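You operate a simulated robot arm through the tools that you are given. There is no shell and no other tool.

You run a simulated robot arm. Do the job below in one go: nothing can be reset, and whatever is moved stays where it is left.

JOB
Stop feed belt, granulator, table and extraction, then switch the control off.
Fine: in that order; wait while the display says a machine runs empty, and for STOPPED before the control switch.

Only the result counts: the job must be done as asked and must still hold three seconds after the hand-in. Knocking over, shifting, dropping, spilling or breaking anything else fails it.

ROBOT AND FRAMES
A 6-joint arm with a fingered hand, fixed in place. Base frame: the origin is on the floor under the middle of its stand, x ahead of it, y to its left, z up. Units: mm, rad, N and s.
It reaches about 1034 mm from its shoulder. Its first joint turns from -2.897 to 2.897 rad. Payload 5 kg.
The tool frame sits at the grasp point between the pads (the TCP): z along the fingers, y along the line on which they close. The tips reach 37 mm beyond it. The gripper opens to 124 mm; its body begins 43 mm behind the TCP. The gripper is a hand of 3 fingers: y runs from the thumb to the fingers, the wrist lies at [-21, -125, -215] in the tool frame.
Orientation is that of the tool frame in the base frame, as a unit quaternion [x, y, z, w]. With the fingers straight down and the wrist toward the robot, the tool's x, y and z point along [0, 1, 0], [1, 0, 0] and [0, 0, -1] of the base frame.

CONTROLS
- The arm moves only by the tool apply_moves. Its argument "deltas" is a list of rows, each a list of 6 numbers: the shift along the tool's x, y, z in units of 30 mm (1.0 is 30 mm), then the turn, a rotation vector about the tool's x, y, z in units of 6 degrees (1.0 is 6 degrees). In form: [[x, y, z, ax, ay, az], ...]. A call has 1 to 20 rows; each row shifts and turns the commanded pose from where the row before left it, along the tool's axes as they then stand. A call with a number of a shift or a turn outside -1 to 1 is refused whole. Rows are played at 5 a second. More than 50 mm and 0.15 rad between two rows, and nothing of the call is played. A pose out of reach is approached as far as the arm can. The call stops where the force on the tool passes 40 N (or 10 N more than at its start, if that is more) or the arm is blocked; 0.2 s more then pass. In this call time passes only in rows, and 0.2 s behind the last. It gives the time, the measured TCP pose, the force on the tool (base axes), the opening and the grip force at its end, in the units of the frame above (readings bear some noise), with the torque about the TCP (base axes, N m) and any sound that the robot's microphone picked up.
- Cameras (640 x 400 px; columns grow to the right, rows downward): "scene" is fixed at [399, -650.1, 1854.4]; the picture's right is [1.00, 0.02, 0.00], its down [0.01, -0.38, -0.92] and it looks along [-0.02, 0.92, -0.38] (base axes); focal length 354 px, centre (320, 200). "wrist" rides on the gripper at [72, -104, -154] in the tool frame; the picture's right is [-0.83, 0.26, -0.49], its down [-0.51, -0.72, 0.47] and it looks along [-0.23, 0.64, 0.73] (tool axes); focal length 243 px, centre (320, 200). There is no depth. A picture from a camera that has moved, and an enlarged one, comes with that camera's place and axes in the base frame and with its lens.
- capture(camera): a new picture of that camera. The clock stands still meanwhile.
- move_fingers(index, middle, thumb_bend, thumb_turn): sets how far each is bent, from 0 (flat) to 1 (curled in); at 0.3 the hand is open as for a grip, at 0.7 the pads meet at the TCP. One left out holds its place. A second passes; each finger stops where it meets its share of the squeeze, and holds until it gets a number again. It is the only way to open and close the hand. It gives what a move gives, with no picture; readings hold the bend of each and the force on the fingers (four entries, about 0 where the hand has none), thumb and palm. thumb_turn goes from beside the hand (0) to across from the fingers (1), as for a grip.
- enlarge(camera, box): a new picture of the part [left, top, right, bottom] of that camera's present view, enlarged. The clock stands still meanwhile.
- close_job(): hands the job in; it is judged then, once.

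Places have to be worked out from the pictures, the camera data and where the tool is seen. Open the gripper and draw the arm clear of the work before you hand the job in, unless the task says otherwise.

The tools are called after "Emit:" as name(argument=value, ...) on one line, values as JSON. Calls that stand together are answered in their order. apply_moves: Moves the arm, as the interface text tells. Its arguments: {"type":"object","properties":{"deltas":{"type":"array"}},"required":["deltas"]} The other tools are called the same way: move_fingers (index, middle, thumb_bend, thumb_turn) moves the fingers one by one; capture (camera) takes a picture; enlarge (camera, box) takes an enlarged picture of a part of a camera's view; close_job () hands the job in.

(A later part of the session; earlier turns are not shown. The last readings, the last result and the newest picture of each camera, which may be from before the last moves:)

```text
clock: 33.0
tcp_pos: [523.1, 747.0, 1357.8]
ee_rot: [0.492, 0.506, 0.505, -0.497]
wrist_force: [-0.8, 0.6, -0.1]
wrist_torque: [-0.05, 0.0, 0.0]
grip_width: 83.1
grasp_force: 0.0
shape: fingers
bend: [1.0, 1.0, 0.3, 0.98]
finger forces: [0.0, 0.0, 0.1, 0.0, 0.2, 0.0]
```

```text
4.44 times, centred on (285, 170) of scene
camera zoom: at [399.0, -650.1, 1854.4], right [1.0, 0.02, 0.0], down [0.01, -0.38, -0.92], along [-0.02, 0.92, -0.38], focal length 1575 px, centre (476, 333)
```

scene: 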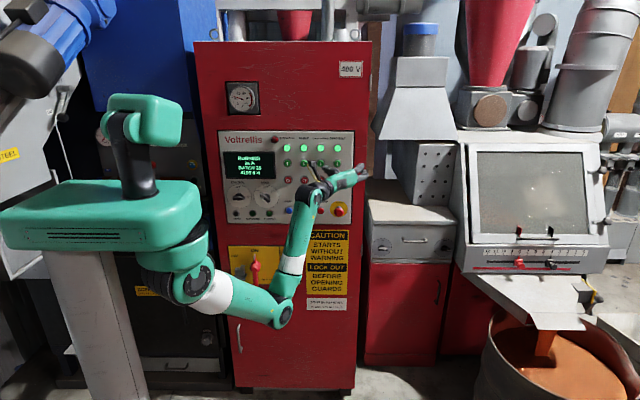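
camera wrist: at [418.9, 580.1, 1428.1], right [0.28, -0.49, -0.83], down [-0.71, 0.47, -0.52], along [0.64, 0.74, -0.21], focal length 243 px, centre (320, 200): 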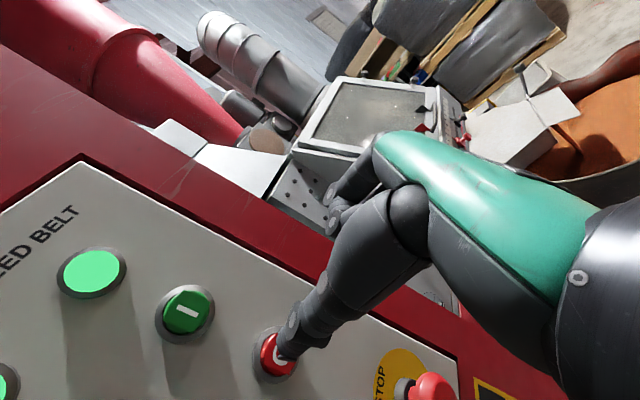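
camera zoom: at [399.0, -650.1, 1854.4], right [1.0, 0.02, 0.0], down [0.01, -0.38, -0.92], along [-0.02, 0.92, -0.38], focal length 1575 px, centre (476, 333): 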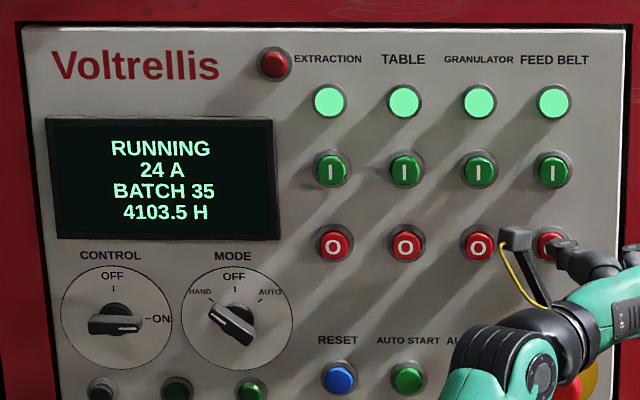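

No contact force yet at TCP y=747. I continue pressing in 2–3 mm rows.

Emit:
apply_moves(deltas=[[0, 0, 0.1, 0, 0, 0], [0, 0, 0.1, 0, 0, 0]])

Emit:
capture(camera="wrist")

Emit:
enlarge(camera="scene", box=[215, 125, 355, 215])

```text
clock: 33.6
tcp_pos: [523.6, 752.3, 1357.9]
ee_rot: [0.491, 0.507, 0.505, -0.497]
wrist_force: [1.3, -3.5, 0.2]
wrist_torque: [0.02, -0.01, 0.21]
grip_width: 83.6
grasp_force: 1.3
shape: fingers
bend: [1.0, 1.0, 0.3, 0.98]
finger forces: [0.0, 0.0, 0.1, 0.0, 3.2, 0.0]
heard: click
```

```text
taken
camera wrist: at [418.4, 598.2, 1427.8], right [0.28, -0.49, -0.83], down [-0.71, 0.47, -0.52], along [0.64, 0.74, -0.21], focal length 243 px, centre (320, 200)
```

wrist: 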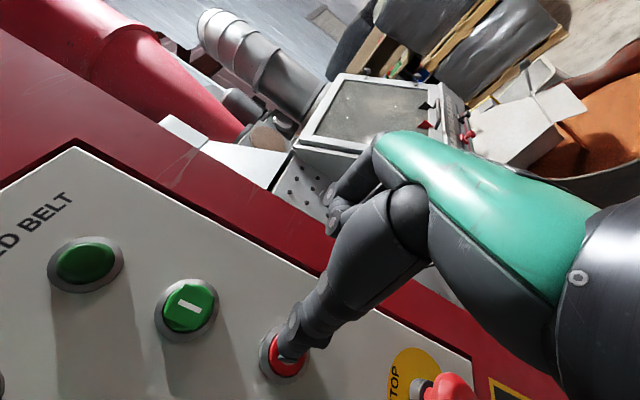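

```text
4.44 times, centred on (285, 170) of scene
camera zoom: at [399.0, -650.1, 1854.4], right [1.0, 0.02, 0.0], down [0.01, -0.38, -0.92], along [-0.02, 0.92, -0.38], focal length 1575 px, centre (476, 333)
```

zoom: 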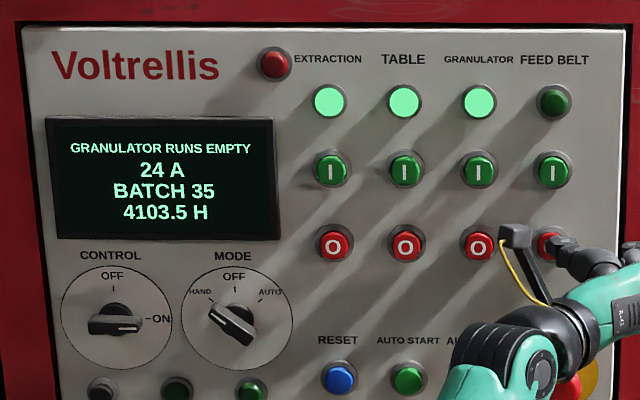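

Click: the Feed-belt lamp went out and the display says "GRANULATOR RUNS EMPTY". I retract 30 mm, shift 70 mm left in front of the Granulator O, and wait without pressing.

Emit:
apply_moves(deltas=[[0, 0, -0.5, 0, 0, 0], [0, 0, -0.6, 0, 0, 0], [0, -0.78, 0, 0, 0, 0], [0, -0.78, 0, 0, 0, 0], [0, -0.77, 0, 0, 0, 0], [0, 0, 0, 0, 0, 0], [0, 0, 0, 0, 0, 0], [0, 0, 0, 0, 0, 0], [0, 0, 0, 0, 0, 0], [0, 0, 0, 0, 0, 0]])

Emit:
capture(camera="wrist")

Emit:
enlarge(camera="scene", box=[215, 125, 355, 215])

```text
clock: 35.8
tcp_pos: [454.8, 720.1, 1355.6]
ee_rot: [0.491, 0.506, 0.506, -0.497]
wrist_force: [0.8, 1.2, -0.4]
wrist_torque: [-0.04, -0.03, -0.02]
grip_width: 83.1
grasp_force: 0.0
shape: fingers
bend: [1.0, 1.0, 0.3, 0.98]
finger forces: [0.0, 0.1, 0.1, 0.0, 0.1, 0.0]
```

```text
taken
camera wrist: at [349.7, 565.3, 1424.9], right [0.28, -0.49, -0.83], down [-0.71, 0.47, -0.52], along [0.64, 0.74, -0.21], focal length 243 px, centre (320, 200)
```

wrist: 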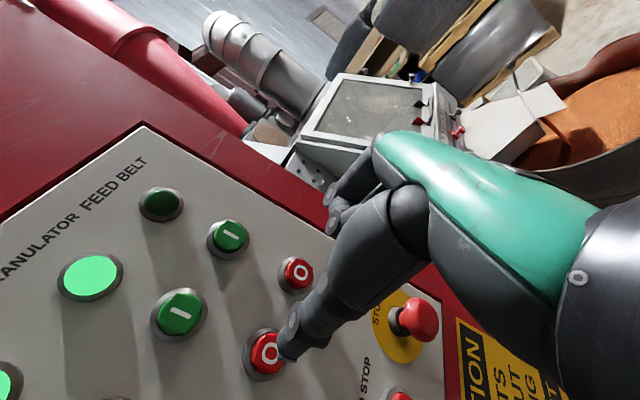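

```text
4.44 times, centred on (285, 170) of scene
camera zoom: at [399.0, -650.1, 1854.4], right [1.0, 0.02, 0.0], down [0.01, -0.38, -0.92], along [-0.02, 0.92, -0.38], focal length 1575 px, centre (476, 333)
```

zoom: 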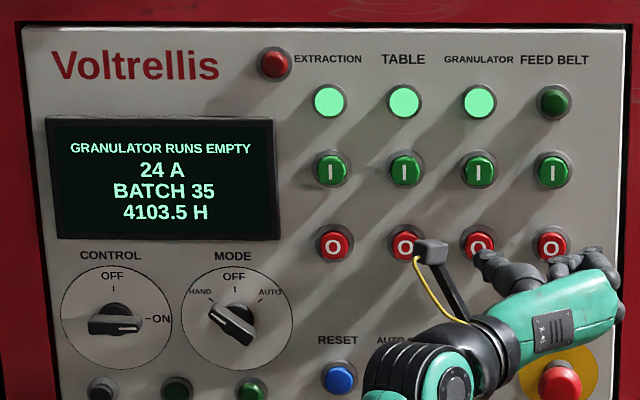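

The thumb is in front of the Granulator O. The display still says "GRANULATOR RUNS EMPTY", so I wait with idle rows (plus a tiny height correction).

Emit:
apply_moves(deltas=[[0.08, 0, 0, 0, 0, 0], [0, 0, 0, 0, 0, 0], [0, 0, 0, 0, 0, 0], [0, 0, 0, 0, 0, 0], [0, 0, 0, 0, 0, 0], [0, 0, 0, 0, 0, 0], [0, 0, 0, 0, 0, 0], [0, 0, 0, 0, 0, 0], [0, 0, 0, 0, 0, 0], [0, 0, 0, 0, 0, 0], [0, 0, 0, 0, 0, 0], [0, 0, 0, 0, 0, 0], [0, 0, 0, 0, 0, 0], [0, 0, 0, 0, 0, 0], [0, 0, 0, 0, 0, 0], [0, 0, 0, 0, 0, 0], [0, 0, 0, 0, 0, 0], [0, 0, 0, 0, 0, 0], [0, 0, 0, 0, 0, 0], [0, 0, 0, 0, 0, 0]])

Emit:
enlarge(camera="scene", box=[215, 125, 355, 215])

```text
clock: 40.0
tcp_pos: [453.7, 719.5, 1358.2]
ee_rot: [0.492, 0.506, 0.505, -0.497]
wrist_force: [-0.3, 0.2, -0.5]
wrist_torque: [0.04, 0.0, -0.01]
grip_width: 83.2
grasp_force: 0.0
shape: fingers
bend: [1.0, 1.0, 0.3, 0.98]
finger forces: [0.0, 0.0, 0.0, 0.1, 0.0, 0.0]
```

```text
4.44 times, centred on (285, 170) of scene
camera zoom: at [399.0, -650.1, 1854.4], right [1.0, 0.02, 0.0], down [0.01, -0.38, -0.92], along [-0.02, 0.92, -0.38], focal length 1575 px, centre (476, 333)
```

zoom: 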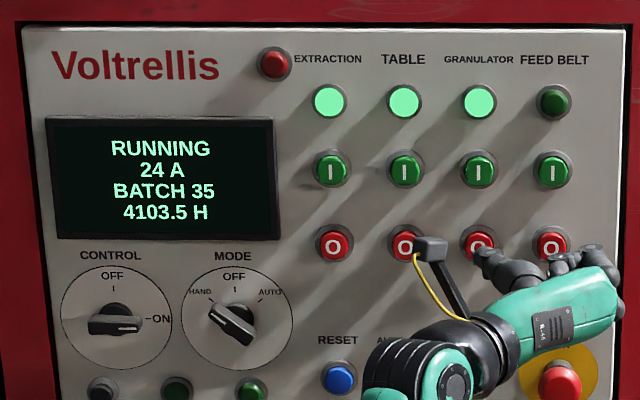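

The display is back to RUNNING, so the granulator has run empty. I press the Granulator O: advance 32 mm, slowing near contact.

Emit:
apply_moves(deltas=[[0, 0, 0.5, 0, 0, 0], [0, 0, 0.35, 0, 0, 0], [0, 0, 0.1, 0, 0, 0], [0, 0, 0.1, 0, 0, 0]])

```text
clock: 41.0
tcp_pos: [453.2, 749.8, 1360.2]
ee_rot: [0.492, 0.507, 0.504, -0.497]
wrist_force: [0.1, -1.6, -1.0]
wrist_torque: [0.01, -0.05, 0.1]
grip_width: 83.2
grasp_force: 1.0
shape: fingers
bend: [1.0, 1.0, 0.3, 0.98]
finger forces: [0.0, 0.0, 0.1, 0.0, 1.9, 0.0]
```

Contact is starting (1.9 N). I check the alignment and press 2–3 mm further.

Emit:
apply_moves(deltas=[[0, 0, 0.08, 0, 0, 0]])

Emit:
enlarge(camera="scene", box=[215, 125, 355, 215])

Emit:
capture(camera="wrist")

```text
clock: 41.4
tcp_pos: [453.5, 752.3, 1360.7]
ee_rot: [0.492, 0.506, 0.504, -0.497]
wrist_force: [0.5, -3.6, -1.3]
wrist_torque: [-0.07, -0.12, 0.19]
grip_width: 83.4
grasp_force: 1.5
shape: fingers
bend: [1.0, 1.0, 0.29, 0.98]
finger forces: [0.1, 0.1, 0.0, 0.1, 3.2, 0.0]
heard: click
```

```text
4.44 times, centred on (285, 170) of scene
camera zoom: at [399.0, -650.1, 1854.4], right [1.0, 0.02, 0.0], down [0.01, -0.38, -0.92], along [-0.02, 0.92, -0.38], focal length 1575 px, centre (476, 333)
```

zoom: 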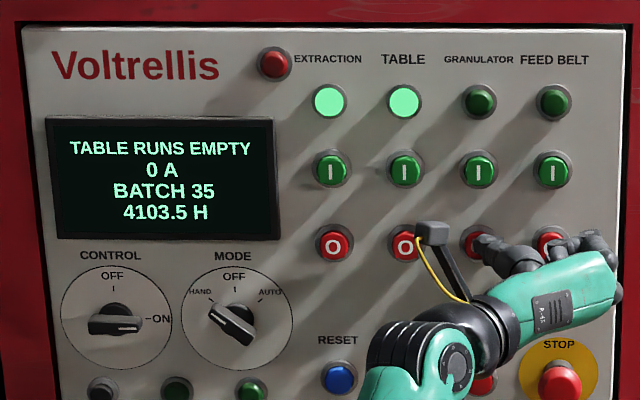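

```text
taken
camera wrist: at [349.8, 598.2, 1430.0], right [0.28, -0.49, -0.83], down [-0.71, 0.47, -0.52], along [0.64, 0.74, -0.21], focal length 243 px, centre (320, 200)
```

wrist: 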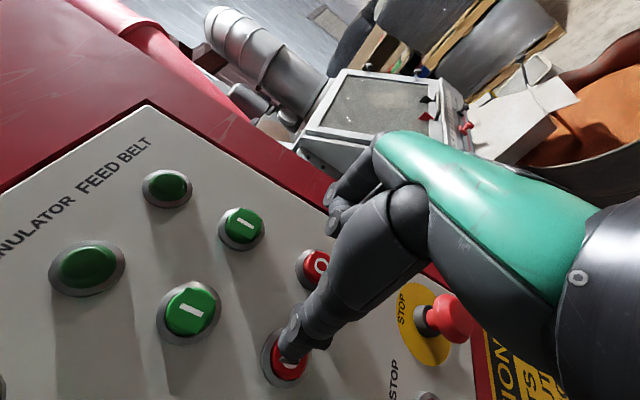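

Granulator is off; the display says "TABLE RUNS EMPTY". I retract, shift 70 mm left to the Table O, and wait.

Emit:
apply_moves(deltas=[[0, 0, -0.5, 0, 0, 0], [0, 0, -0.6, 0, 0, 0], [0, -0.78, 0, 0, 0, 0], [0, -0.78, 0, 0, 0, 0], [-0.04, -0.77, 0, 0, 0, 0], [0, 0, 0, 0, 0, 0], [0, 0, 0, 0, 0, 0], [0, 0, 0, 0, 0, 0], [0, 0, 0, 0, 0, 0], [0, 0, 0, 0, 0, 0], [0, 0, 0, 0, 0, 0], [0, 0, 0, 0, 0, 0], [0, 0, 0, 0, 0, 0], [0, 0, 0, 0, 0, 0], [0, 0, 0, 0, 0, 0], [0, 0, 0, 0, 0, 0]])

Emit:
capture(camera="wrist")

Emit:
enlarge(camera="scene", box=[215, 125, 355, 215])

```text
clock: 44.8
tcp_pos: [387.3, 718.4, 1355.7]
ee_rot: [0.492, 0.506, 0.504, -0.497]
wrist_force: [0.1, 1.1, 0.4]
wrist_torque: [0.02, 0.01, 0.04]
grip_width: 83.2
grasp_force: 0.1
shape: fingers
bend: [1.0, 1.0, 0.3, 0.98]
finger forces: [0.0, 0.0, 0.1, 0.1, 0.1, 0.0]
```

```text
taken
camera wrist: at [282.2, 564.1, 1425.2], right [0.28, -0.49, -0.83], down [-0.71, 0.47, -0.52], along [0.64, 0.74, -0.21], focal length 243 px, centre (320, 200)
```

wrist: 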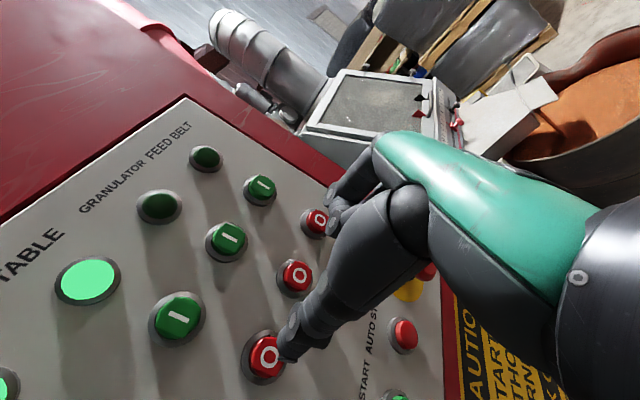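

```text
4.44 times, centred on (285, 170) of scene
camera zoom: at [399.0, -650.1, 1854.4], right [1.0, 0.02, 0.0], down [0.01, -0.38, -0.92], along [-0.02, 0.92, -0.38], focal length 1575 px, centre (476, 333)
```

zoom: 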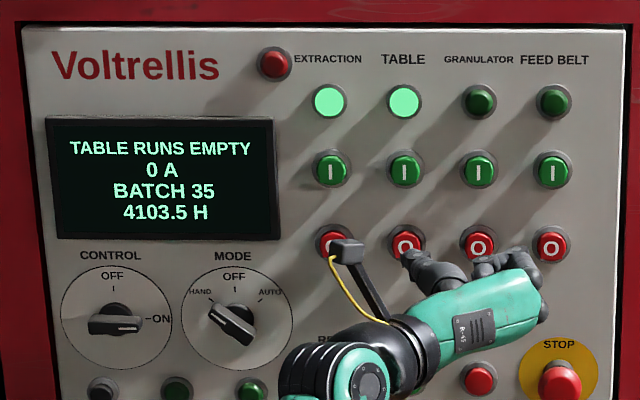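

Still "TABLE RUNS EMPTY". I keep waiting, with a 2–3 mm alignment correction.

Emit:
apply_moves(deltas=[[0.06, -0.08, 0, 0, 0, 0], [0, 0, 0, 0, 0, 0], [0, 0, 0, 0, 0, 0], [0, 0, 0, 0, 0, 0], [0, 0, 0, 0, 0, 0], [0, 0, 0, 0, 0, 0], [0, 0, 0, 0, 0, 0], [0, 0, 0, 0, 0, 0], [0, 0, 0, 0, 0, 0], [0, 0, 0, 0, 0, 0], [0, 0, 0, 0, 0, 0], [0, 0, 0, 0, 0, 0]])

Emit:
enlarge(camera="scene", box=[215, 125, 355, 215])

```text
clock: 47.4
tcp_pos: [383.7, 718.5, 1358.1]
ee_rot: [0.491, 0.507, 0.505, -0.497]
wrist_force: [1.0, 0.4, 0.5]
wrist_torque: [-0.03, 0.02, 0.04]
grip_width: 83.3
grasp_force: 0.1
shape: fingers
bend: [1.0, 1.0, 0.3, 0.98]
finger forces: [0.0, 0.1, 0.0, 0.0, 0.0, 0.1]
```

```text
4.44 times, centred on (285, 170) of scene
camera zoom: at [399.0, -650.1, 1854.4], right [1.0, 0.02, 0.0], down [0.01, -0.38, -0.92], along [-0.02, 0.92, -0.38], focal length 1575 px, centre (476, 333)
```

zoom: 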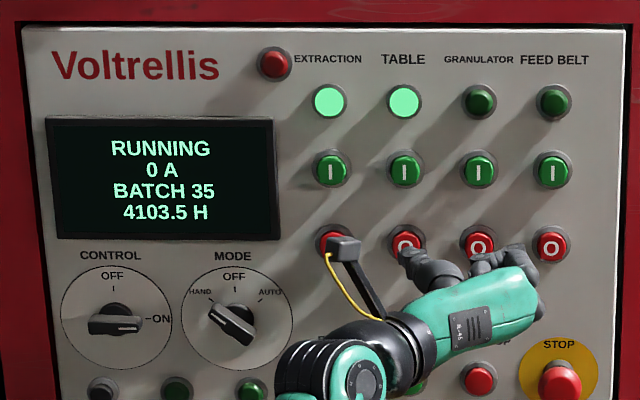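

The display is back to RUNNING, so I press the Table O now.

Emit:
apply_moves(deltas=[[0, 0, 0.5, 0, 0, 0], [0, 0, 0.35, 0, 0, 0], [0, 0, 0.1, 0, 0, 0], [0, 0, 0.1, 0, 0, 0], [0, 0, 0.08, 0, 0, 0]])

Emit:
enlarge(camera="scene", box=[215, 125, 355, 215])

```text
clock: 48.6
tcp_pos: [379.8, 752.3, 1360.1]
ee_rot: [0.491, 0.506, 0.505, -0.497]
wrist_force: [2.5, -3.5, -0.5]
wrist_torque: [-0.04, -0.05, 0.24]
grip_width: 83.6
grasp_force: 1.6
shape: fingers
bend: [1.0, 1.0, 0.29, 0.98]
finger forces: [0.0, 0.0, 0.0, 0.0, 3.4, 0.1]
heard: click
```

```text
4.44 times, centred on (285, 170) of scene
camera zoom: at [399.0, -650.1, 1854.4], right [1.0, 0.02, 0.0], down [0.01, -0.38, -0.92], along [-0.02, 0.92, -0.38], focal length 1575 px, centre (476, 333)
```

zoom: 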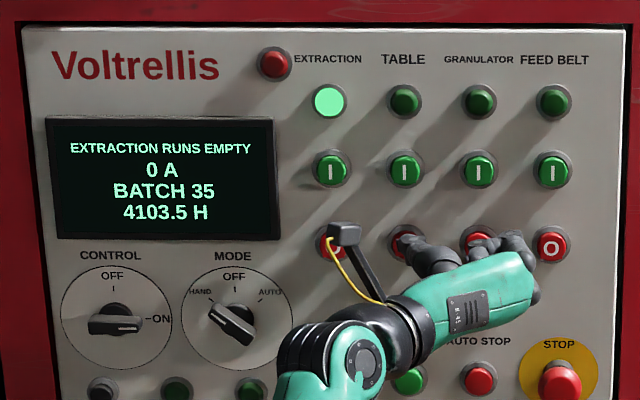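

Table is off; the display says "EXTRACTION RUNS EMPTY". I retract, shift left to the Extraction O, and wait.

Emit:
apply_moves(deltas=[[0, 0, -0.5, 0, 0, 0], [0, 0, -0.6, 0, 0, 0], [0, -0.76, 0, 0, 0, 0], [0, -0.76, 0, 0, 0, 0], [0.0, -0.76, 0, 0, 0, 0], [0, 0, 0, 0, 0, 0], [0, 0, 0, 0, 0, 0], [0, 0, 0, 0, 0, 0], [0, 0, 0, 0, 0, 0], [0, 0, 0, 0, 0, 0], [0, 0, 0, 0, 0, 0], [0, 0, 0, 0, 0, 0], [0, 0, 0, 0, 0, 0], [0, 0, 0, 0, 0, 0], [0, 0, 0, 0, 0, 0], [0, 0, 0, 0, 0, 0]])

Emit:
capture(camera="wrist")

Emit:
enlarge(camera="scene", box=[215, 125, 355, 215])

```text
clock: 52.0
tcp_pos: [311.7, 721.8, 1355.5]
ee_rot: [0.492, 0.506, 0.505, -0.497]
wrist_force: [0.3, -0.8, -0.4]
wrist_torque: [-0.04, 0.0, 0.02]
grip_width: 83.2
grasp_force: 0.1
shape: fingers
bend: [1.0, 1.0, 0.3, 0.98]
finger forces: [0.0, 0.0, 0.0, 0.0, 0.1, 0.0]
```

```text
taken
camera wrist: at [207.4, 566.4, 1424.2], right [0.28, -0.49, -0.83], down [-0.71, 0.47, -0.52], along [0.64, 0.74, -0.21], focal length 243 px, centre (320, 200)
```

wrist: 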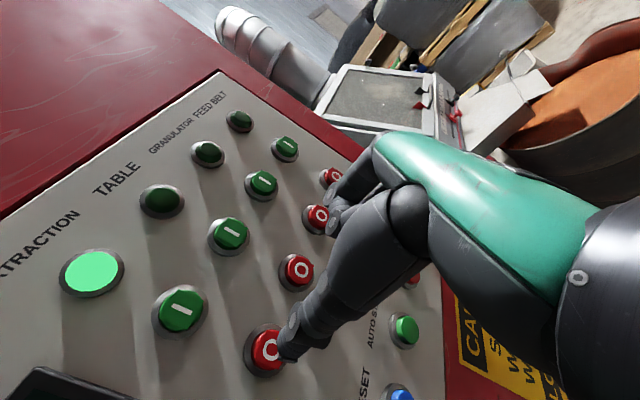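

```text
4.44 times, centred on (285, 170) of scene
camera zoom: at [399.0, -650.1, 1854.4], right [1.0, 0.02, 0.0], down [0.01, -0.38, -0.92], along [-0.02, 0.92, -0.38], focal length 1575 px, centre (476, 333)
```

zoom: 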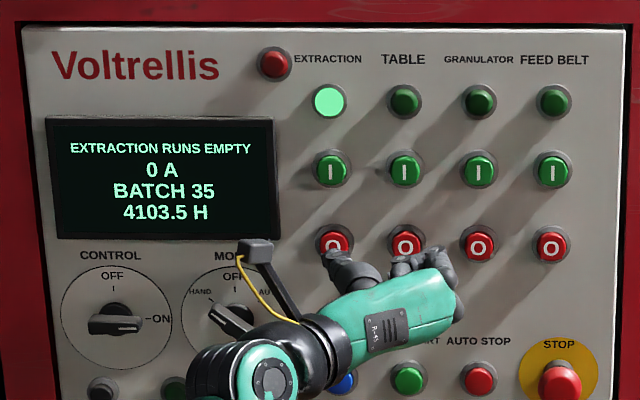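

Extraction O is aligned with the thumb. I keep waiting until the display stops saying it runs empty.

Emit:
apply_moves(deltas=[[0.08, 0.02, 0, 0, 0, 0], [0, 0, 0, 0, 0, 0], [0, 0, 0, 0, 0, 0], [0, 0, 0, 0, 0, 0], [0, 0, 0, 0, 0, 0], [0, 0, 0, 0, 0, 0], [0, 0, 0, 0, 0, 0], [0, 0, 0, 0, 0, 0], [0, 0, 0, 0, 0, 0], [0, 0, 0, 0, 0, 0], [0, 0, 0, 0, 0, 0], [0, 0, 0, 0, 0, 0], [0, 0, 0, 0, 0, 0], [0, 0, 0, 0, 0, 0], [0, 0, 0, 0, 0, 0]])

Emit:
enlarge(camera="scene", box=[215, 125, 355, 215])

```text
clock: 55.2
tcp_pos: [313.5, 721.1, 1358.7]
ee_rot: [0.492, 0.507, 0.504, -0.497]
wrist_force: [0.5, 0.9, -0.8]
wrist_torque: [-0.01, -0.02, 0.02]
grip_width: 83.2
grasp_force: 0.1
shape: fingers
bend: [1.0, 1.0, 0.3, 0.98]
finger forces: [0.0, 0.0, 0.0, 0.0, 0.0, 0.0]
```

```text
4.44 times, centred on (285, 170) of scene
camera zoom: at [399.0, -650.1, 1854.4], right [1.0, 0.02, 0.0], down [0.01, -0.38, -0.92], along [-0.02, 0.92, -0.38], focal length 1575 px, centre (476, 333)
```

zoom: 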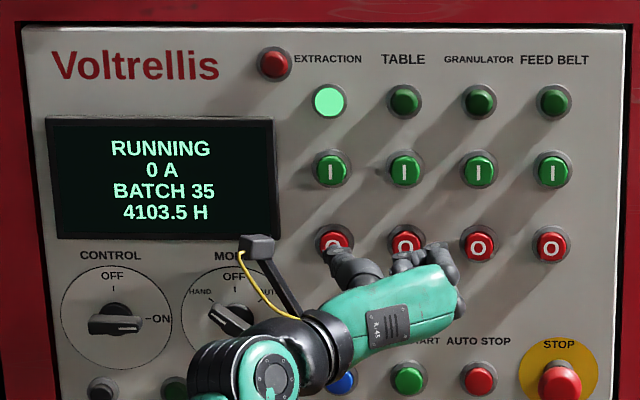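

Display shows RUNNING again; I press the Extraction O.

Emit:
apply_moves(deltas=[[0, 0, 0.5, 0, 0, 0], [0, 0, 0.3, 0, 0, 0], [0, 0, 0.1, 0, 0, 0], [0, 0, 0.08, 0, 0, 0], [0, 0, 0.06, 0, 0, 0]])

Emit:
enlarge(camera="scene", box=[215, 125, 355, 215])

```text
clock: 56.4
tcp_pos: [313.3, 750.6, 1359.5]
ee_rot: [0.492, 0.507, 0.505, -0.496]
wrist_force: [0.3, -2.0, -0.6]
wrist_torque: [-0.02, 0.03, 0.14]
grip_width: 83.3
grasp_force: 1.4
shape: fingers
bend: [1.0, 1.0, 0.3, 0.98]
finger forces: [0.0, 0.1, 0.0, 0.1, 2.2, 0.0]
```

```text
4.44 times, centred on (285, 170) of scene
camera zoom: at [399.0, -650.1, 1854.4], right [1.0, 0.02, 0.0], down [0.01, -0.38, -0.92], along [-0.02, 0.92, -0.38], focal length 1575 px, centre (476, 333)
```

zoom: 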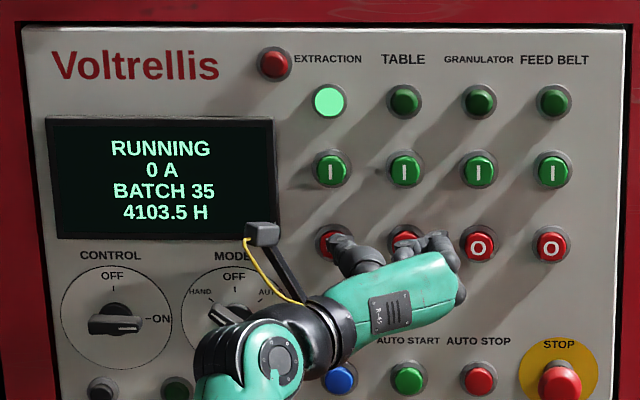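

Contact at 2.2 N but no click yet; I press 2.5 mm further.

Emit:
apply_moves(deltas=[[0, 0, 0.08, 0, 0, 0]])

Emit:
enlarge(camera="scene", box=[215, 125, 355, 215])

```text
clock: 56.8
tcp_pos: [313.2, 753.2, 1359.1]
ee_rot: [0.491, 0.507, 0.505, -0.497]
wrist_force: [0.2, -3.4, 0.7]
wrist_torque: [-0.02, 0.01, 0.23]
grip_width: 83.3
grasp_force: 1.6
shape: fingers
bend: [1.0, 1.0, 0.29, 0.98]
finger forces: [0.0, 0.0, 0.1, 0.0, 3.4, 0.0]
heard: click
```

```text
4.44 times, centred on (285, 170) of scene
camera zoom: at [399.0, -650.1, 1854.4], right [1.0, 0.02, 0.0], down [0.01, -0.38, -0.92], along [-0.02, 0.92, -0.38], focal length 1575 px, centre (476, 333)
```

zoom: 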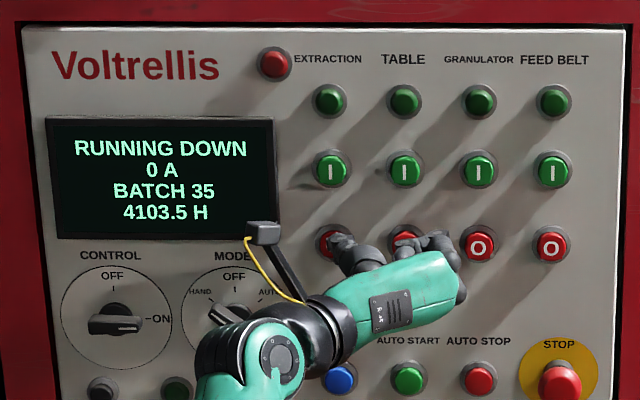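

Extraction is off; the display says "RUNNING DOWN". I retract 120 mm from the panel and look closely at the control switch while the machine runs down.

Emit:
apply_moves(deltas=[[0, 0, -0.5, 0, 0, 0], [0, 0, -1, 0, 0, 0], [0, 0, -1, 0, 0, 0], [0, 0, -1, 0, 0, 0], [0, 0, -0.5, 0, 0, 0]])

Emit:
enlarge(camera="scene", box=[225, 170, 285, 225])

Emit:
capture(camera="scene")

```text
clock: 58.0
tcp_pos: [316.1, 633.6, 1361.8]
ee_rot: [0.492, 0.506, 0.505, -0.497]
wrist_force: [-0.4, -0.6, 0.0]
wrist_torque: [0.0, 0.01, 0.0]
grip_width: 83.4
grasp_force: 0.0
shape: fingers
bend: [1.0, 1.0, 0.3, 0.97]
finger forces: [0.0, 0.0, 0.0, 0.0, 0.0, 0.1]
```

```text
7.27 times, centred on (255, 198) of scene
camera zoom: at [399.0, -650.1, 1854.4], right [1.0, 0.02, 0.0], down [0.01, -0.38, -0.92], along [-0.02, 0.92, -0.38], focal length 2577 px, centre (793, 218)
```

zoom: 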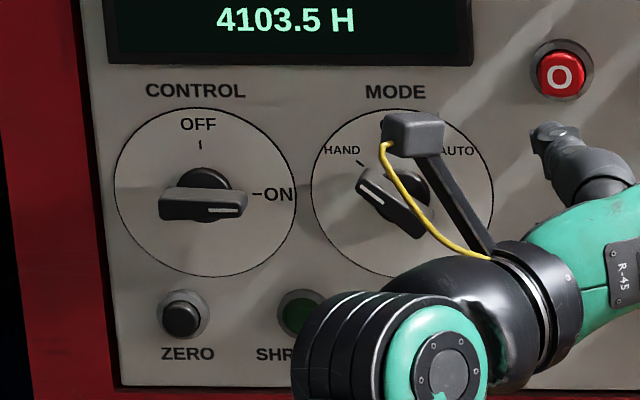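

```text
taken
```

scene: 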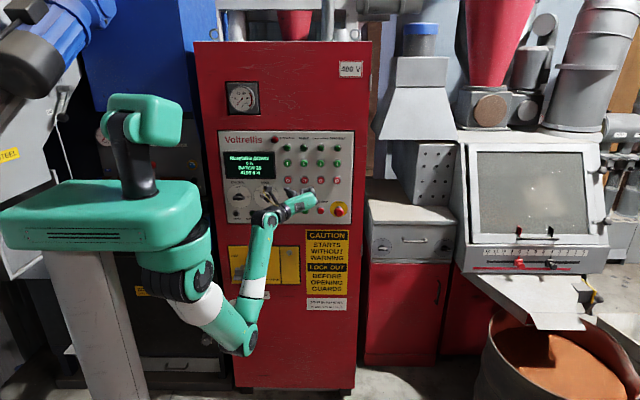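

The control switch's bar is about 54 mm long, centred near [13, ~772 front, 1271], pointing right to ON. I'll roll the hand 90° so the curled fingers hang below the thumb (away from the MODE knob), moving left and down at the same time, well clear of the panel.

Emit:
apply_moves(deltas=[[-0.353, -0.563, 0.06, 0, 0, 1], [-0.41, -0.523, 0.06, 0, 0, 1], [-0.463, -0.478, 0.06, 0, 0, 1], [-0.51, -0.426, 0.06, 0, 0, 1], [-0.552, -0.371, 0.06, 0, 0, 1], [-0.588, -0.311, 0.06, 0, 0, 1], [-0.617, -0.248, 0.06, 0, 0, 1]])

Emit:
capture(camera="scene")

```text
clock: 59.6
tcp_pos: [196.1, 644.7, 1282.9]
ee_rot: [-0.641, -0.296, -0.293, 0.645]
wrist_force: [1.3, 0.1, 0.0]
wrist_torque: [0.02, 0.0, 0.01]
grip_width: 83.2
grasp_force: 0.0
shape: fingers
bend: [1.0, 1.0, 0.3, 0.97]
finger forces: [0.1, 0.0, 0.1, 0.0, 0.0, 0.0]
```

```text
taken
```

scene: 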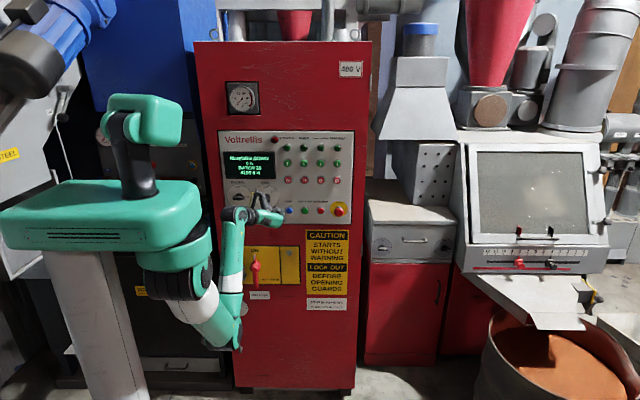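

The motion is followed without problem. I continue the remaining roll toward 90°.

Emit:
apply_moves(deltas=[[-0.64, -0.182, 0.06, 0, 0, 1], [-0.655, -0.114, 0.06, 0, 0, 1], [-0.663, -0.045, 0.06, 0, 0, 1], [-0.665, 0.024, 0.06, 0, 0, 1], [-0.658, 0.094, 0.06, 0, 0, 1], [-0.645, 0.162, 0.06, 0, 0, 1], [-0.624, 0.229, 0.06, 0, 0, 1], [-0.597, 0.292, 0.06, 0, 0, 1]])

Emit:
capture(camera="scene")

Emit:
capture(camera="wrist")

Emit:
enlarge(camera="scene", box=[215, 140, 315, 240])

```text
clock: 61.4
tcp_pos: [132.8, 659.6, 1193.0]
ee_rot: [-0.704, -0.04, 0.0, 0.709]
wrist_force: [0.1, -0.1, 0.1]
wrist_torque: [-0.02, -0.02, -0.05]
grip_width: 83.0
grasp_force: 0.0
shape: fingers
bend: [1.0, 1.0, 0.3, 0.97]
finger forces: [0.1, 0.0, 0.0, 0.0, 0.0, 0.0]
out of reach, approached as far as the arm can: row 7, 8
```

```text
taken
```

scene: 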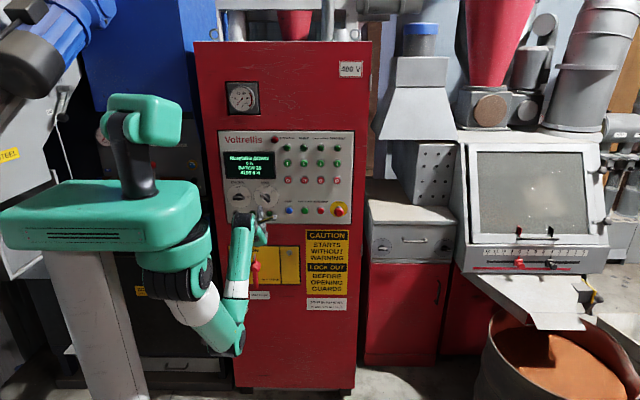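

```text
taken
camera wrist: at [208.5, 508.7, 1300.0], right [-0.78, -0.54, -0.31], down [-0.57, 0.43, 0.69], along [-0.24, 0.72, -0.65], focal length 243 px, centre (320, 200)
```

wrist: 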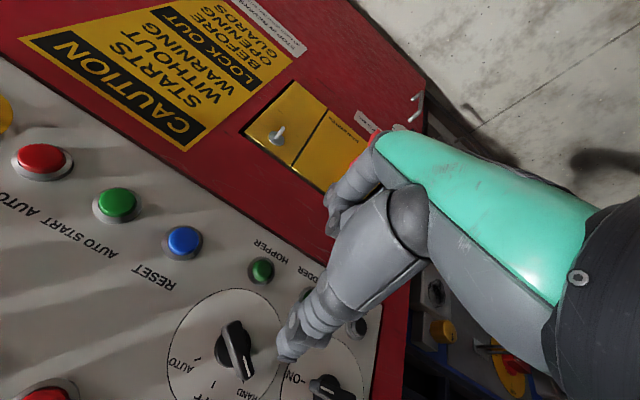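

```text
4.00 times, centred on (265, 190) of scene
camera zoom: at [399.0, -650.1, 1854.4], right [1.0, 0.02, 0.0], down [0.01, -0.38, -0.92], along [-0.02, 0.92, -0.38], focal length 1417 px, centre (540, 240)
```

zoom: 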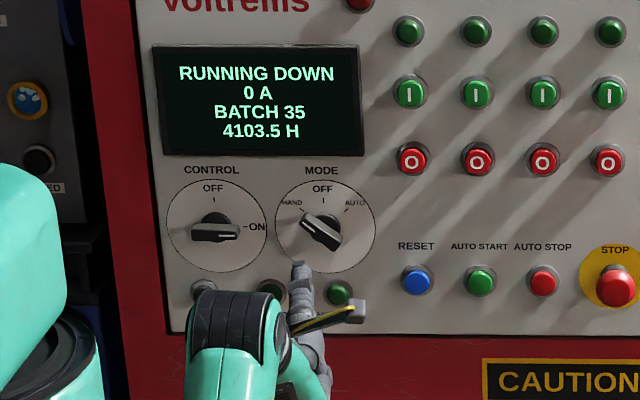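

The hand is nearly rolled (87°) but the last two rows hit a joint limit; TCP is at [133, 660, 1193]. The display still says RUNNING DOWN. I test moving left with this orientation, backing the roll off a little.

Emit:
apply_moves(deltas=[[-0.6, 0, 0, 0, 0, -1], [-0.6, 0, 0, 0, 0, -1], [-0.6, 0, 0, 0, 0, -1]])

```text
clock: 62.2
tcp_pos: [80.1, 655.3, 1183.6]
ee_rot: [-0.689, -0.151, -0.112, 0.7]
wrist_force: [0.6, 0.5, -0.8]
wrist_torque: [0.01, 0.01, -0.01]
grip_width: 83.3
grasp_force: 0.0
shape: fingers
bend: [1.0, 1.0, 0.3, 0.97]
finger forces: [0.1, 0.1, 0.1, 0.0, 0.1, 0.0]
```

That was fully reached (roll ≈ 69°). I take pictures to locate the control switch and thumb tip accurately.

Emit:
capture(camera="wrist")

Emit:
enlarge(camera="scene", box=[215, 140, 315, 240])

```text
taken
camera wrist: at [118.8, 502.6, 1306.3], right [-0.65, -0.53, -0.55], down [-0.76, 0.43, 0.49], along [-0.02, 0.74, -0.68], focal length 243 px, centre (320, 200)
```

wrist: 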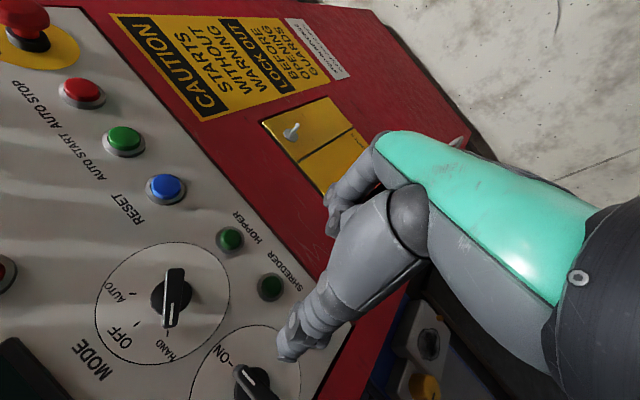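

```text
4.00 times, centred on (265, 190) of scene
camera zoom: at [399.0, -650.1, 1854.4], right [1.0, 0.02, 0.0], down [0.01, -0.38, -0.92], along [-0.02, 0.92, -0.38], focal length 1417 px, centre (540, 240)
```

zoom: 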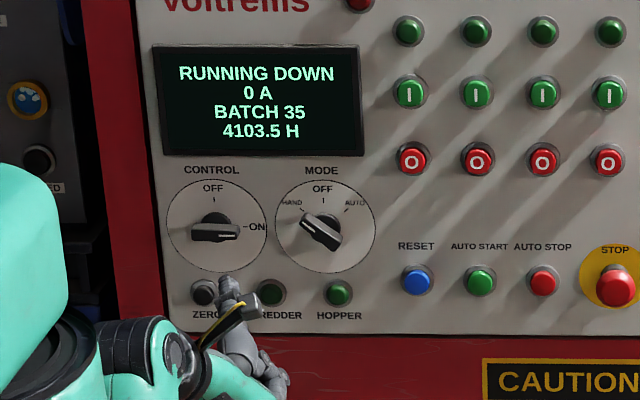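

The control bar's right end is at about [40, 773, 1270] (centre ≈ [13, 1271]) and the thumb tip at about [45, 691, 1256]. I move the tip below-right of the bar and 50 mm closer while continuing to wait for STOPPED.

Emit:
apply_moves(deltas=[[-0.33, 0.37, 0, 0, 0, 0], [0, 0, 0.8, 0, 0, 0], [0, 0, 0.8, 0, 0, 0], [0, 0, 0, 0, 0, 0], [0, 0, 0, 0, 0, 0], [0, 0, 0, 0, 0, 0], [0, 0, 0, 0, 0, 0], [0, 0, 0, 0, 0, 0]])

Emit:
capture(camera="wrist")

Emit:
enlarge(camera="scene", box=[220, 140, 290, 220])

```text
clock: 64.0
tcp_pos: [72.3, 700.8, 1172.6]
ee_rot: [-0.689, -0.15, -0.111, 0.7]
wrist_force: [1.0, -0.3, 0.7]
wrist_torque: [0.02, -0.01, -0.01]
grip_width: 83.5
grasp_force: 0.0
shape: fingers
bend: [1.0, 1.0, 0.3, 0.97]
finger forces: [0.0, 0.1, 0.1, 0.0, 0.0, 0.1]
```

```text
taken
camera wrist: at [110.7, 549.0, 1294.0], right [-0.65, -0.53, -0.55], down [-0.76, 0.43, 0.49], along [-0.03, 0.74, -0.68], focal length 243 px, centre (320, 200)
```

wrist: 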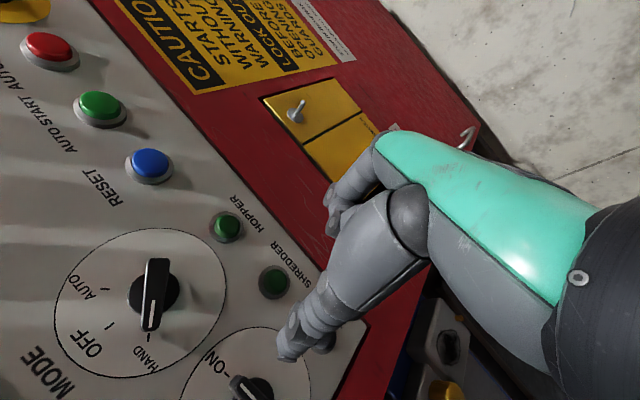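

```text
5.00 times, centred on (255, 180) of scene
camera zoom: at [399.0, -650.1, 1854.4], right [1.0, 0.02, 0.0], down [0.01, -0.38, -0.92], along [-0.02, 0.92, -0.38], focal length 1772 px, centre (645, 300)
```

zoom: 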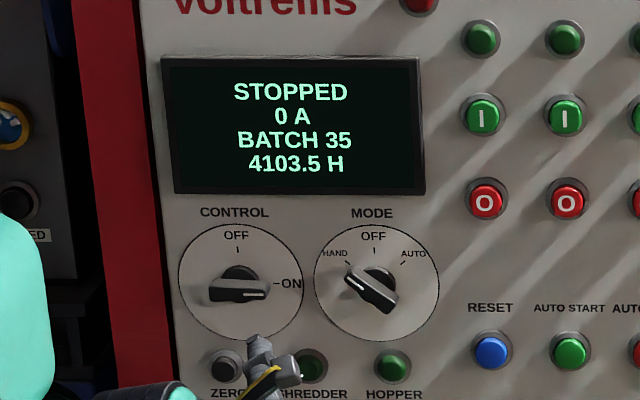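

The display says STOPPED. The thumb tip is at about [41, 737, 1244], below the right end of the control bar; I advance 45 mm beside the bar (below it) without touching it.

Emit:
apply_moves(deltas=[[-0.03, 0.03, 0.5, 0, 0, 0], [0, 0, 0.5, 0, 0, 0], [0, 0, 0.3, 0, 0, 0], [0, 0, 0.2, 0, 0, 0]])

Emit:
capture(camera="wrist")

Emit:
enlarge(camera="scene", box=[230, 165, 280, 220])

```text
clock: 65.0
tcp_pos: [67.5, 748.7, 1169.1]
ee_rot: [-0.689, -0.15, -0.114, 0.7]
wrist_force: [-0.4, -0.2, -1.1]
wrist_torque: [-0.01, 0.0, 0.0]
grip_width: 83.3
grasp_force: 0.0
shape: fingers
bend: [1.0, 1.0, 0.3, 0.97]
finger forces: [0.0, 0.0, 0.0, 0.0, 0.1, 0.1]
```

```text
taken
camera wrist: at [107.6, 596.3, 1292.2], right [-0.65, -0.53, -0.55], down [-0.76, 0.43, 0.49], along [-0.03, 0.74, -0.68], focal length 243 px, centre (320, 200)
```

wrist: 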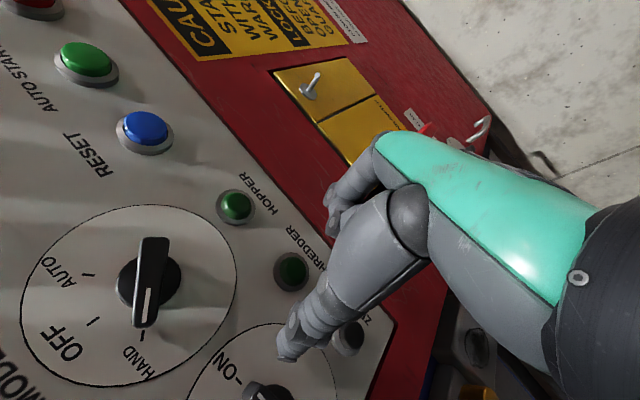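

```text
7.27 times, centred on (255, 192) of scene
camera zoom: at [399.0, -650.1, 1854.4], right [1.0, 0.02, 0.0], down [0.01, -0.38, -0.92], along [-0.02, 0.92, -0.38], focal length 2577 px, centre (793, 254)
```

zoom: 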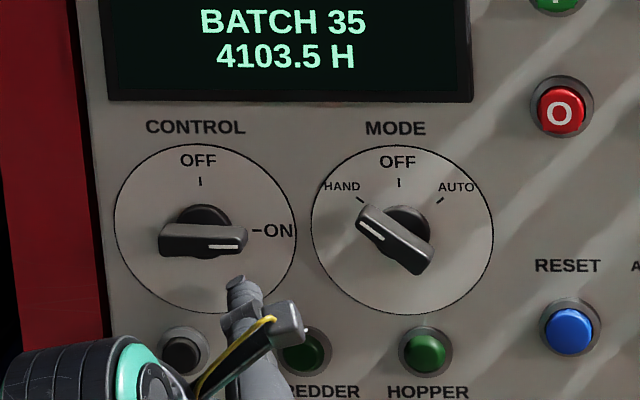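

The tip (about 17 mm wide) is inserted below the bar, roughly 16 mm right of the knob centre. I shift 6 mm right and then push upward in small rows against the pointer end.

Emit:
apply_moves(deltas=[[0.3, -0.24, 0, 0, 0, 0], [0.049, -0.124, 0, 0, 0, 0], [0.049, -0.124, 0, 0, 0, 0], [0.049, -0.124, 0, 0, 0, 0]])

Emit:
enlarge(camera="scene", box=[230, 165, 280, 220])

```text
clock: 66.0
tcp_pos: [73.6, 747.6, 1190.9]
ee_rot: [-0.689, -0.152, -0.11, 0.7]
wrist_force: [0.9, -0.7, -2.3]
wrist_torque: [0.01, -0.02, 0.03]
grip_width: 82.4
grasp_force: 0.5
shape: fingers
bend: [1.0, 1.0, 0.31, 0.98]
finger forces: [0.0, 0.1, 0.0, 0.0, 1.6, 0.1]
```

```text
7.27 times, centred on (255, 192) of scene
camera zoom: at [399.0, -650.1, 1854.4], right [1.0, 0.02, 0.0], down [0.01, -0.38, -0.92], along [-0.02, 0.92, -0.38], focal length 2577 px, centre (793, 254)
```

zoom: 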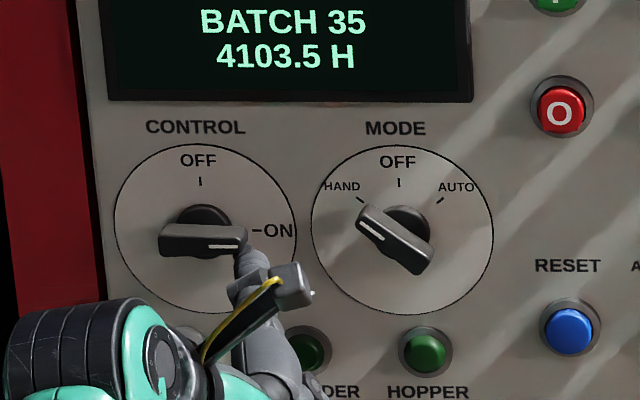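

The thumb touches the underside of the pointer end (about 2 N). I keep pushing up in small rows.

Emit:
apply_moves(deltas=[[0.049, -0.124, 0, 0, 0, 0], [0.049, -0.124, 0, 0, 0, 0]])

Emit:
enlarge(camera="scene", box=[230, 165, 280, 220])

```text
clock: 66.6
tcp_pos: [73.8, 747.8, 1199.3]
ee_rot: [-0.689, -0.151, -0.112, 0.7]
wrist_force: [1.4, 1.8, -2.2]
wrist_torque: [-0.09, 0.02, -0.04]
grip_width: 81.6
grasp_force: 0.2
shape: fingers
bend: [1.0, 1.0, 0.32, 0.97]
finger forces: [0.0, 0.1, 0.0, 0.0, 2.0, 0.1]
```

```text
7.27 times, centred on (255, 192) of scene
camera zoom: at [399.0, -650.1, 1854.4], right [1.0, 0.02, 0.0], down [0.01, -0.38, -0.92], along [-0.02, 0.92, -0.38], focal length 2577 px, centre (793, 254)
```

zoom: 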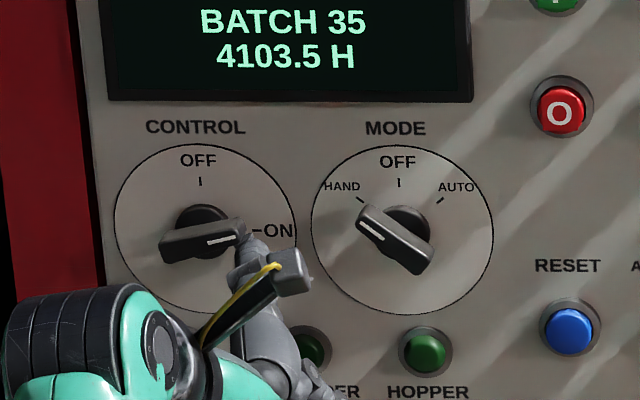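

The bar is turning (about 12°). The contact is near its end, so I continue upward with a slight left shift to keep engaged.

Emit:
apply_moves(deltas=[[-0.06, -0.15, 0, 0, 0, 0], [-0.03, -0.17, 0, 0, 0, 0], [0.03, -0.13, 0, 0, 0, 0]])

Emit:
enlarge(camera="scene", box=[230, 165, 280, 220])

```text
clock: 67.4
tcp_pos: [67.0, 748.4, 1211.8]
ee_rot: [-0.689, -0.151, -0.111, 0.7]
wrist_force: [1.7, 0.7, -1.7]
wrist_torque: [-0.05, 0.12, -0.05]
grip_width: 81.4
grasp_force: 1.1
shape: fingers
bend: [1.0, 1.0, 0.32, 0.97]
finger forces: [0.0, 0.0, 0.0, 0.0, 2.6, 0.0]
```

```text
7.27 times, centred on (255, 192) of scene
camera zoom: at [399.0, -650.1, 1854.4], right [1.0, 0.02, 0.0], down [0.01, -0.38, -0.92], along [-0.02, 0.92, -0.38], focal length 2577 px, centre (793, 254)
```

zoom: 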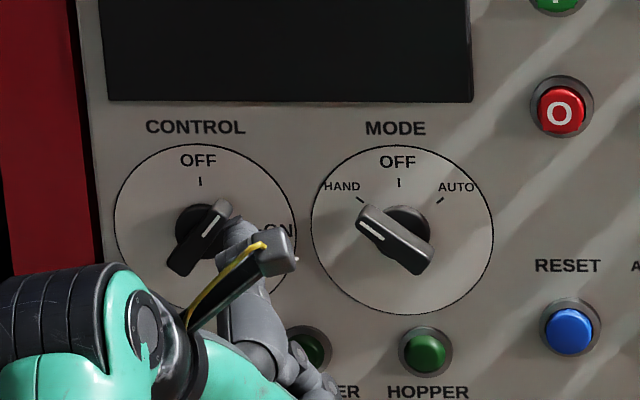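

The switch has turned about 50° and the display has gone dark. I continue along the arc (up and increasingly left) to bring it fully to OFF.

Emit:
apply_moves(deltas=[[0, -0.146, 0, 0, 0, 0], [0, -0.146, 0, 0, 0, 0], [-0.053, -0.137, 0, 0, 0, 0]])

Emit:
enlarge(camera="scene", box=[230, 165, 280, 220])

```text
clock: 68.2
tcp_pos: [60.2, 746.5, 1224.8]
ee_rot: [-0.688, -0.152, -0.111, 0.701]
wrist_force: [1.8, -0.8, 0.1]
wrist_torque: [-0.02, 0.08, -0.02]
grip_width: 82.5
grasp_force: 0.8
shape: fingers
bend: [1.0, 1.0, 0.31, 0.97]
finger forces: [0.2, 0.1, 0.1, 0.1, 1.5, 0.0]
```

```text
7.27 times, centred on (255, 192) of scene
camera zoom: at [399.0, -650.1, 1854.4], right [1.0, 0.02, 0.0], down [0.01, -0.38, -0.92], along [-0.02, 0.92, -0.38], focal length 2577 px, centre (793, 254)
```

zoom: 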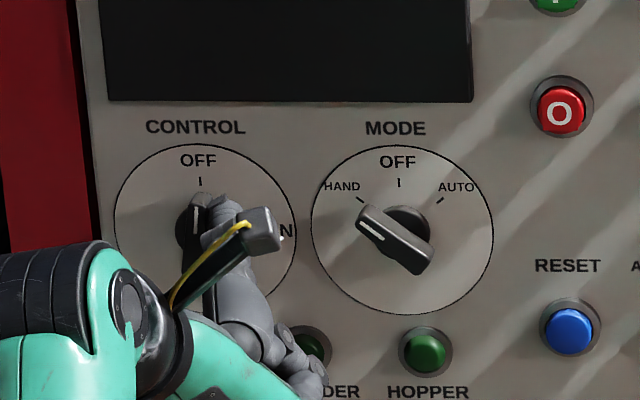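

The bar now looks almost vertical at OFF. I zoom in further to judge the remaining angle.

Emit:
enlarge(camera="scene", box=[235, 175, 265, 205])

Emit:
capture(camera="wrist")

```text
13.33 times, centred on (250, 190) of scene
camera zoom: at [399.0, -650.1, 1854.4], right [1.0, 0.02, 0.0], down [0.01, -0.38, -0.92], along [-0.02, 0.92, -0.38], focal length 4724 px, centre (1253, 333)
```

zoom: 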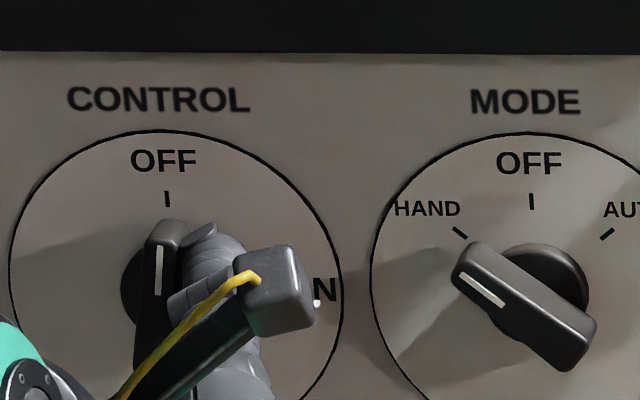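

```text
taken
camera wrist: at [99.1, 594.7, 1345.6], right [-0.65, -0.53, -0.55], down [-0.76, 0.42, 0.49], along [-0.03, 0.74, -0.68], focal length 243 px, centre (320, 200)
```

wrist: 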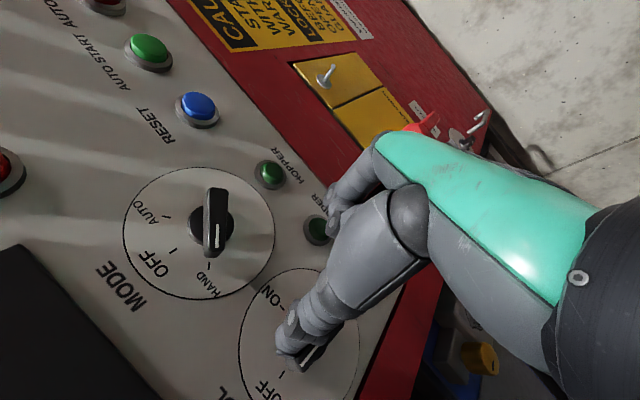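

The bar still seems about 5° short of vertical. I push slightly further left.

Emit:
apply_moves(deltas=[[-0.07, -0.06, 0, 0, 0, 0], [-0.08, -0.04, 0, 0, 0, 0]])

Emit:
enlarge(camera="scene", box=[235, 175, 265, 205])

```text
clock: 68.8
tcp_pos: [55.1, 745.8, 1224.9]
ee_rot: [-0.689, -0.149, -0.112, 0.7]
wrist_force: [2.7, -0.7, -1.3]
wrist_torque: [0.02, 0.18, -0.06]
grip_width: 82.7
grasp_force: 1.4
shape: fingers
bend: [1.0, 1.0, 0.31, 0.97]
finger forces: [0.0, 0.1, 0.1, 0.1, 3.3, 0.0]
```

```text
13.33 times, centred on (250, 190) of scene
camera zoom: at [399.0, -650.1, 1854.4], right [1.0, 0.02, 0.0], down [0.01, -0.38, -0.92], along [-0.02, 0.92, -0.38], focal length 4724 px, centre (1253, 333)
```

zoom: 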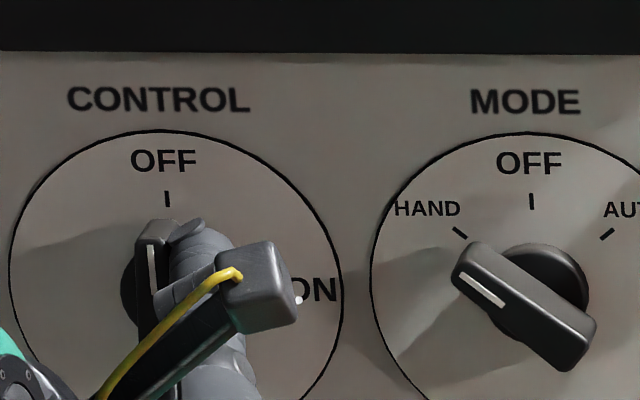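

The pointer is now at vertical or slightly past. I relieve the contact by moving 6 mm right and check how the switch rests.

Emit:
apply_moves(deltas=[[0.1, 0.04, 0, 0, 0, 0], [0.15, 0.06, 0, 0, 0, 0]])

Emit:
enlarge(camera="scene", box=[235, 175, 265, 205])

```text
clock: 69.4
tcp_pos: [62.8, 747.2, 1225.0]
ee_rot: [-0.689, -0.151, -0.111, 0.7]
wrist_force: [-0.4, -0.3, 0.0]
wrist_torque: [0.0, 0.01, 0.02]
grip_width: 83.1
grasp_force: 0.1
shape: fingers
bend: [1.0, 1.0, 0.3, 0.97]
finger forces: [0.1, 0.0, 0.0, 0.1, 0.1, 0.1]
```

```text
13.33 times, centred on (250, 190) of scene
camera zoom: at [399.0, -650.1, 1854.4], right [1.0, 0.02, 0.0], down [0.01, -0.38, -0.92], along [-0.02, 0.92, -0.38], focal length 4724 px, centre (1253, 333)
```

zoom: 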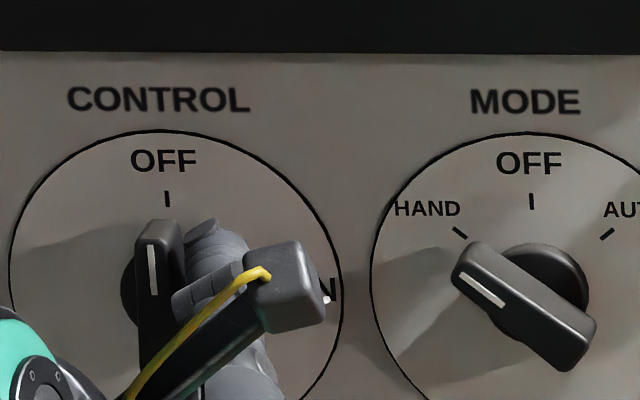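

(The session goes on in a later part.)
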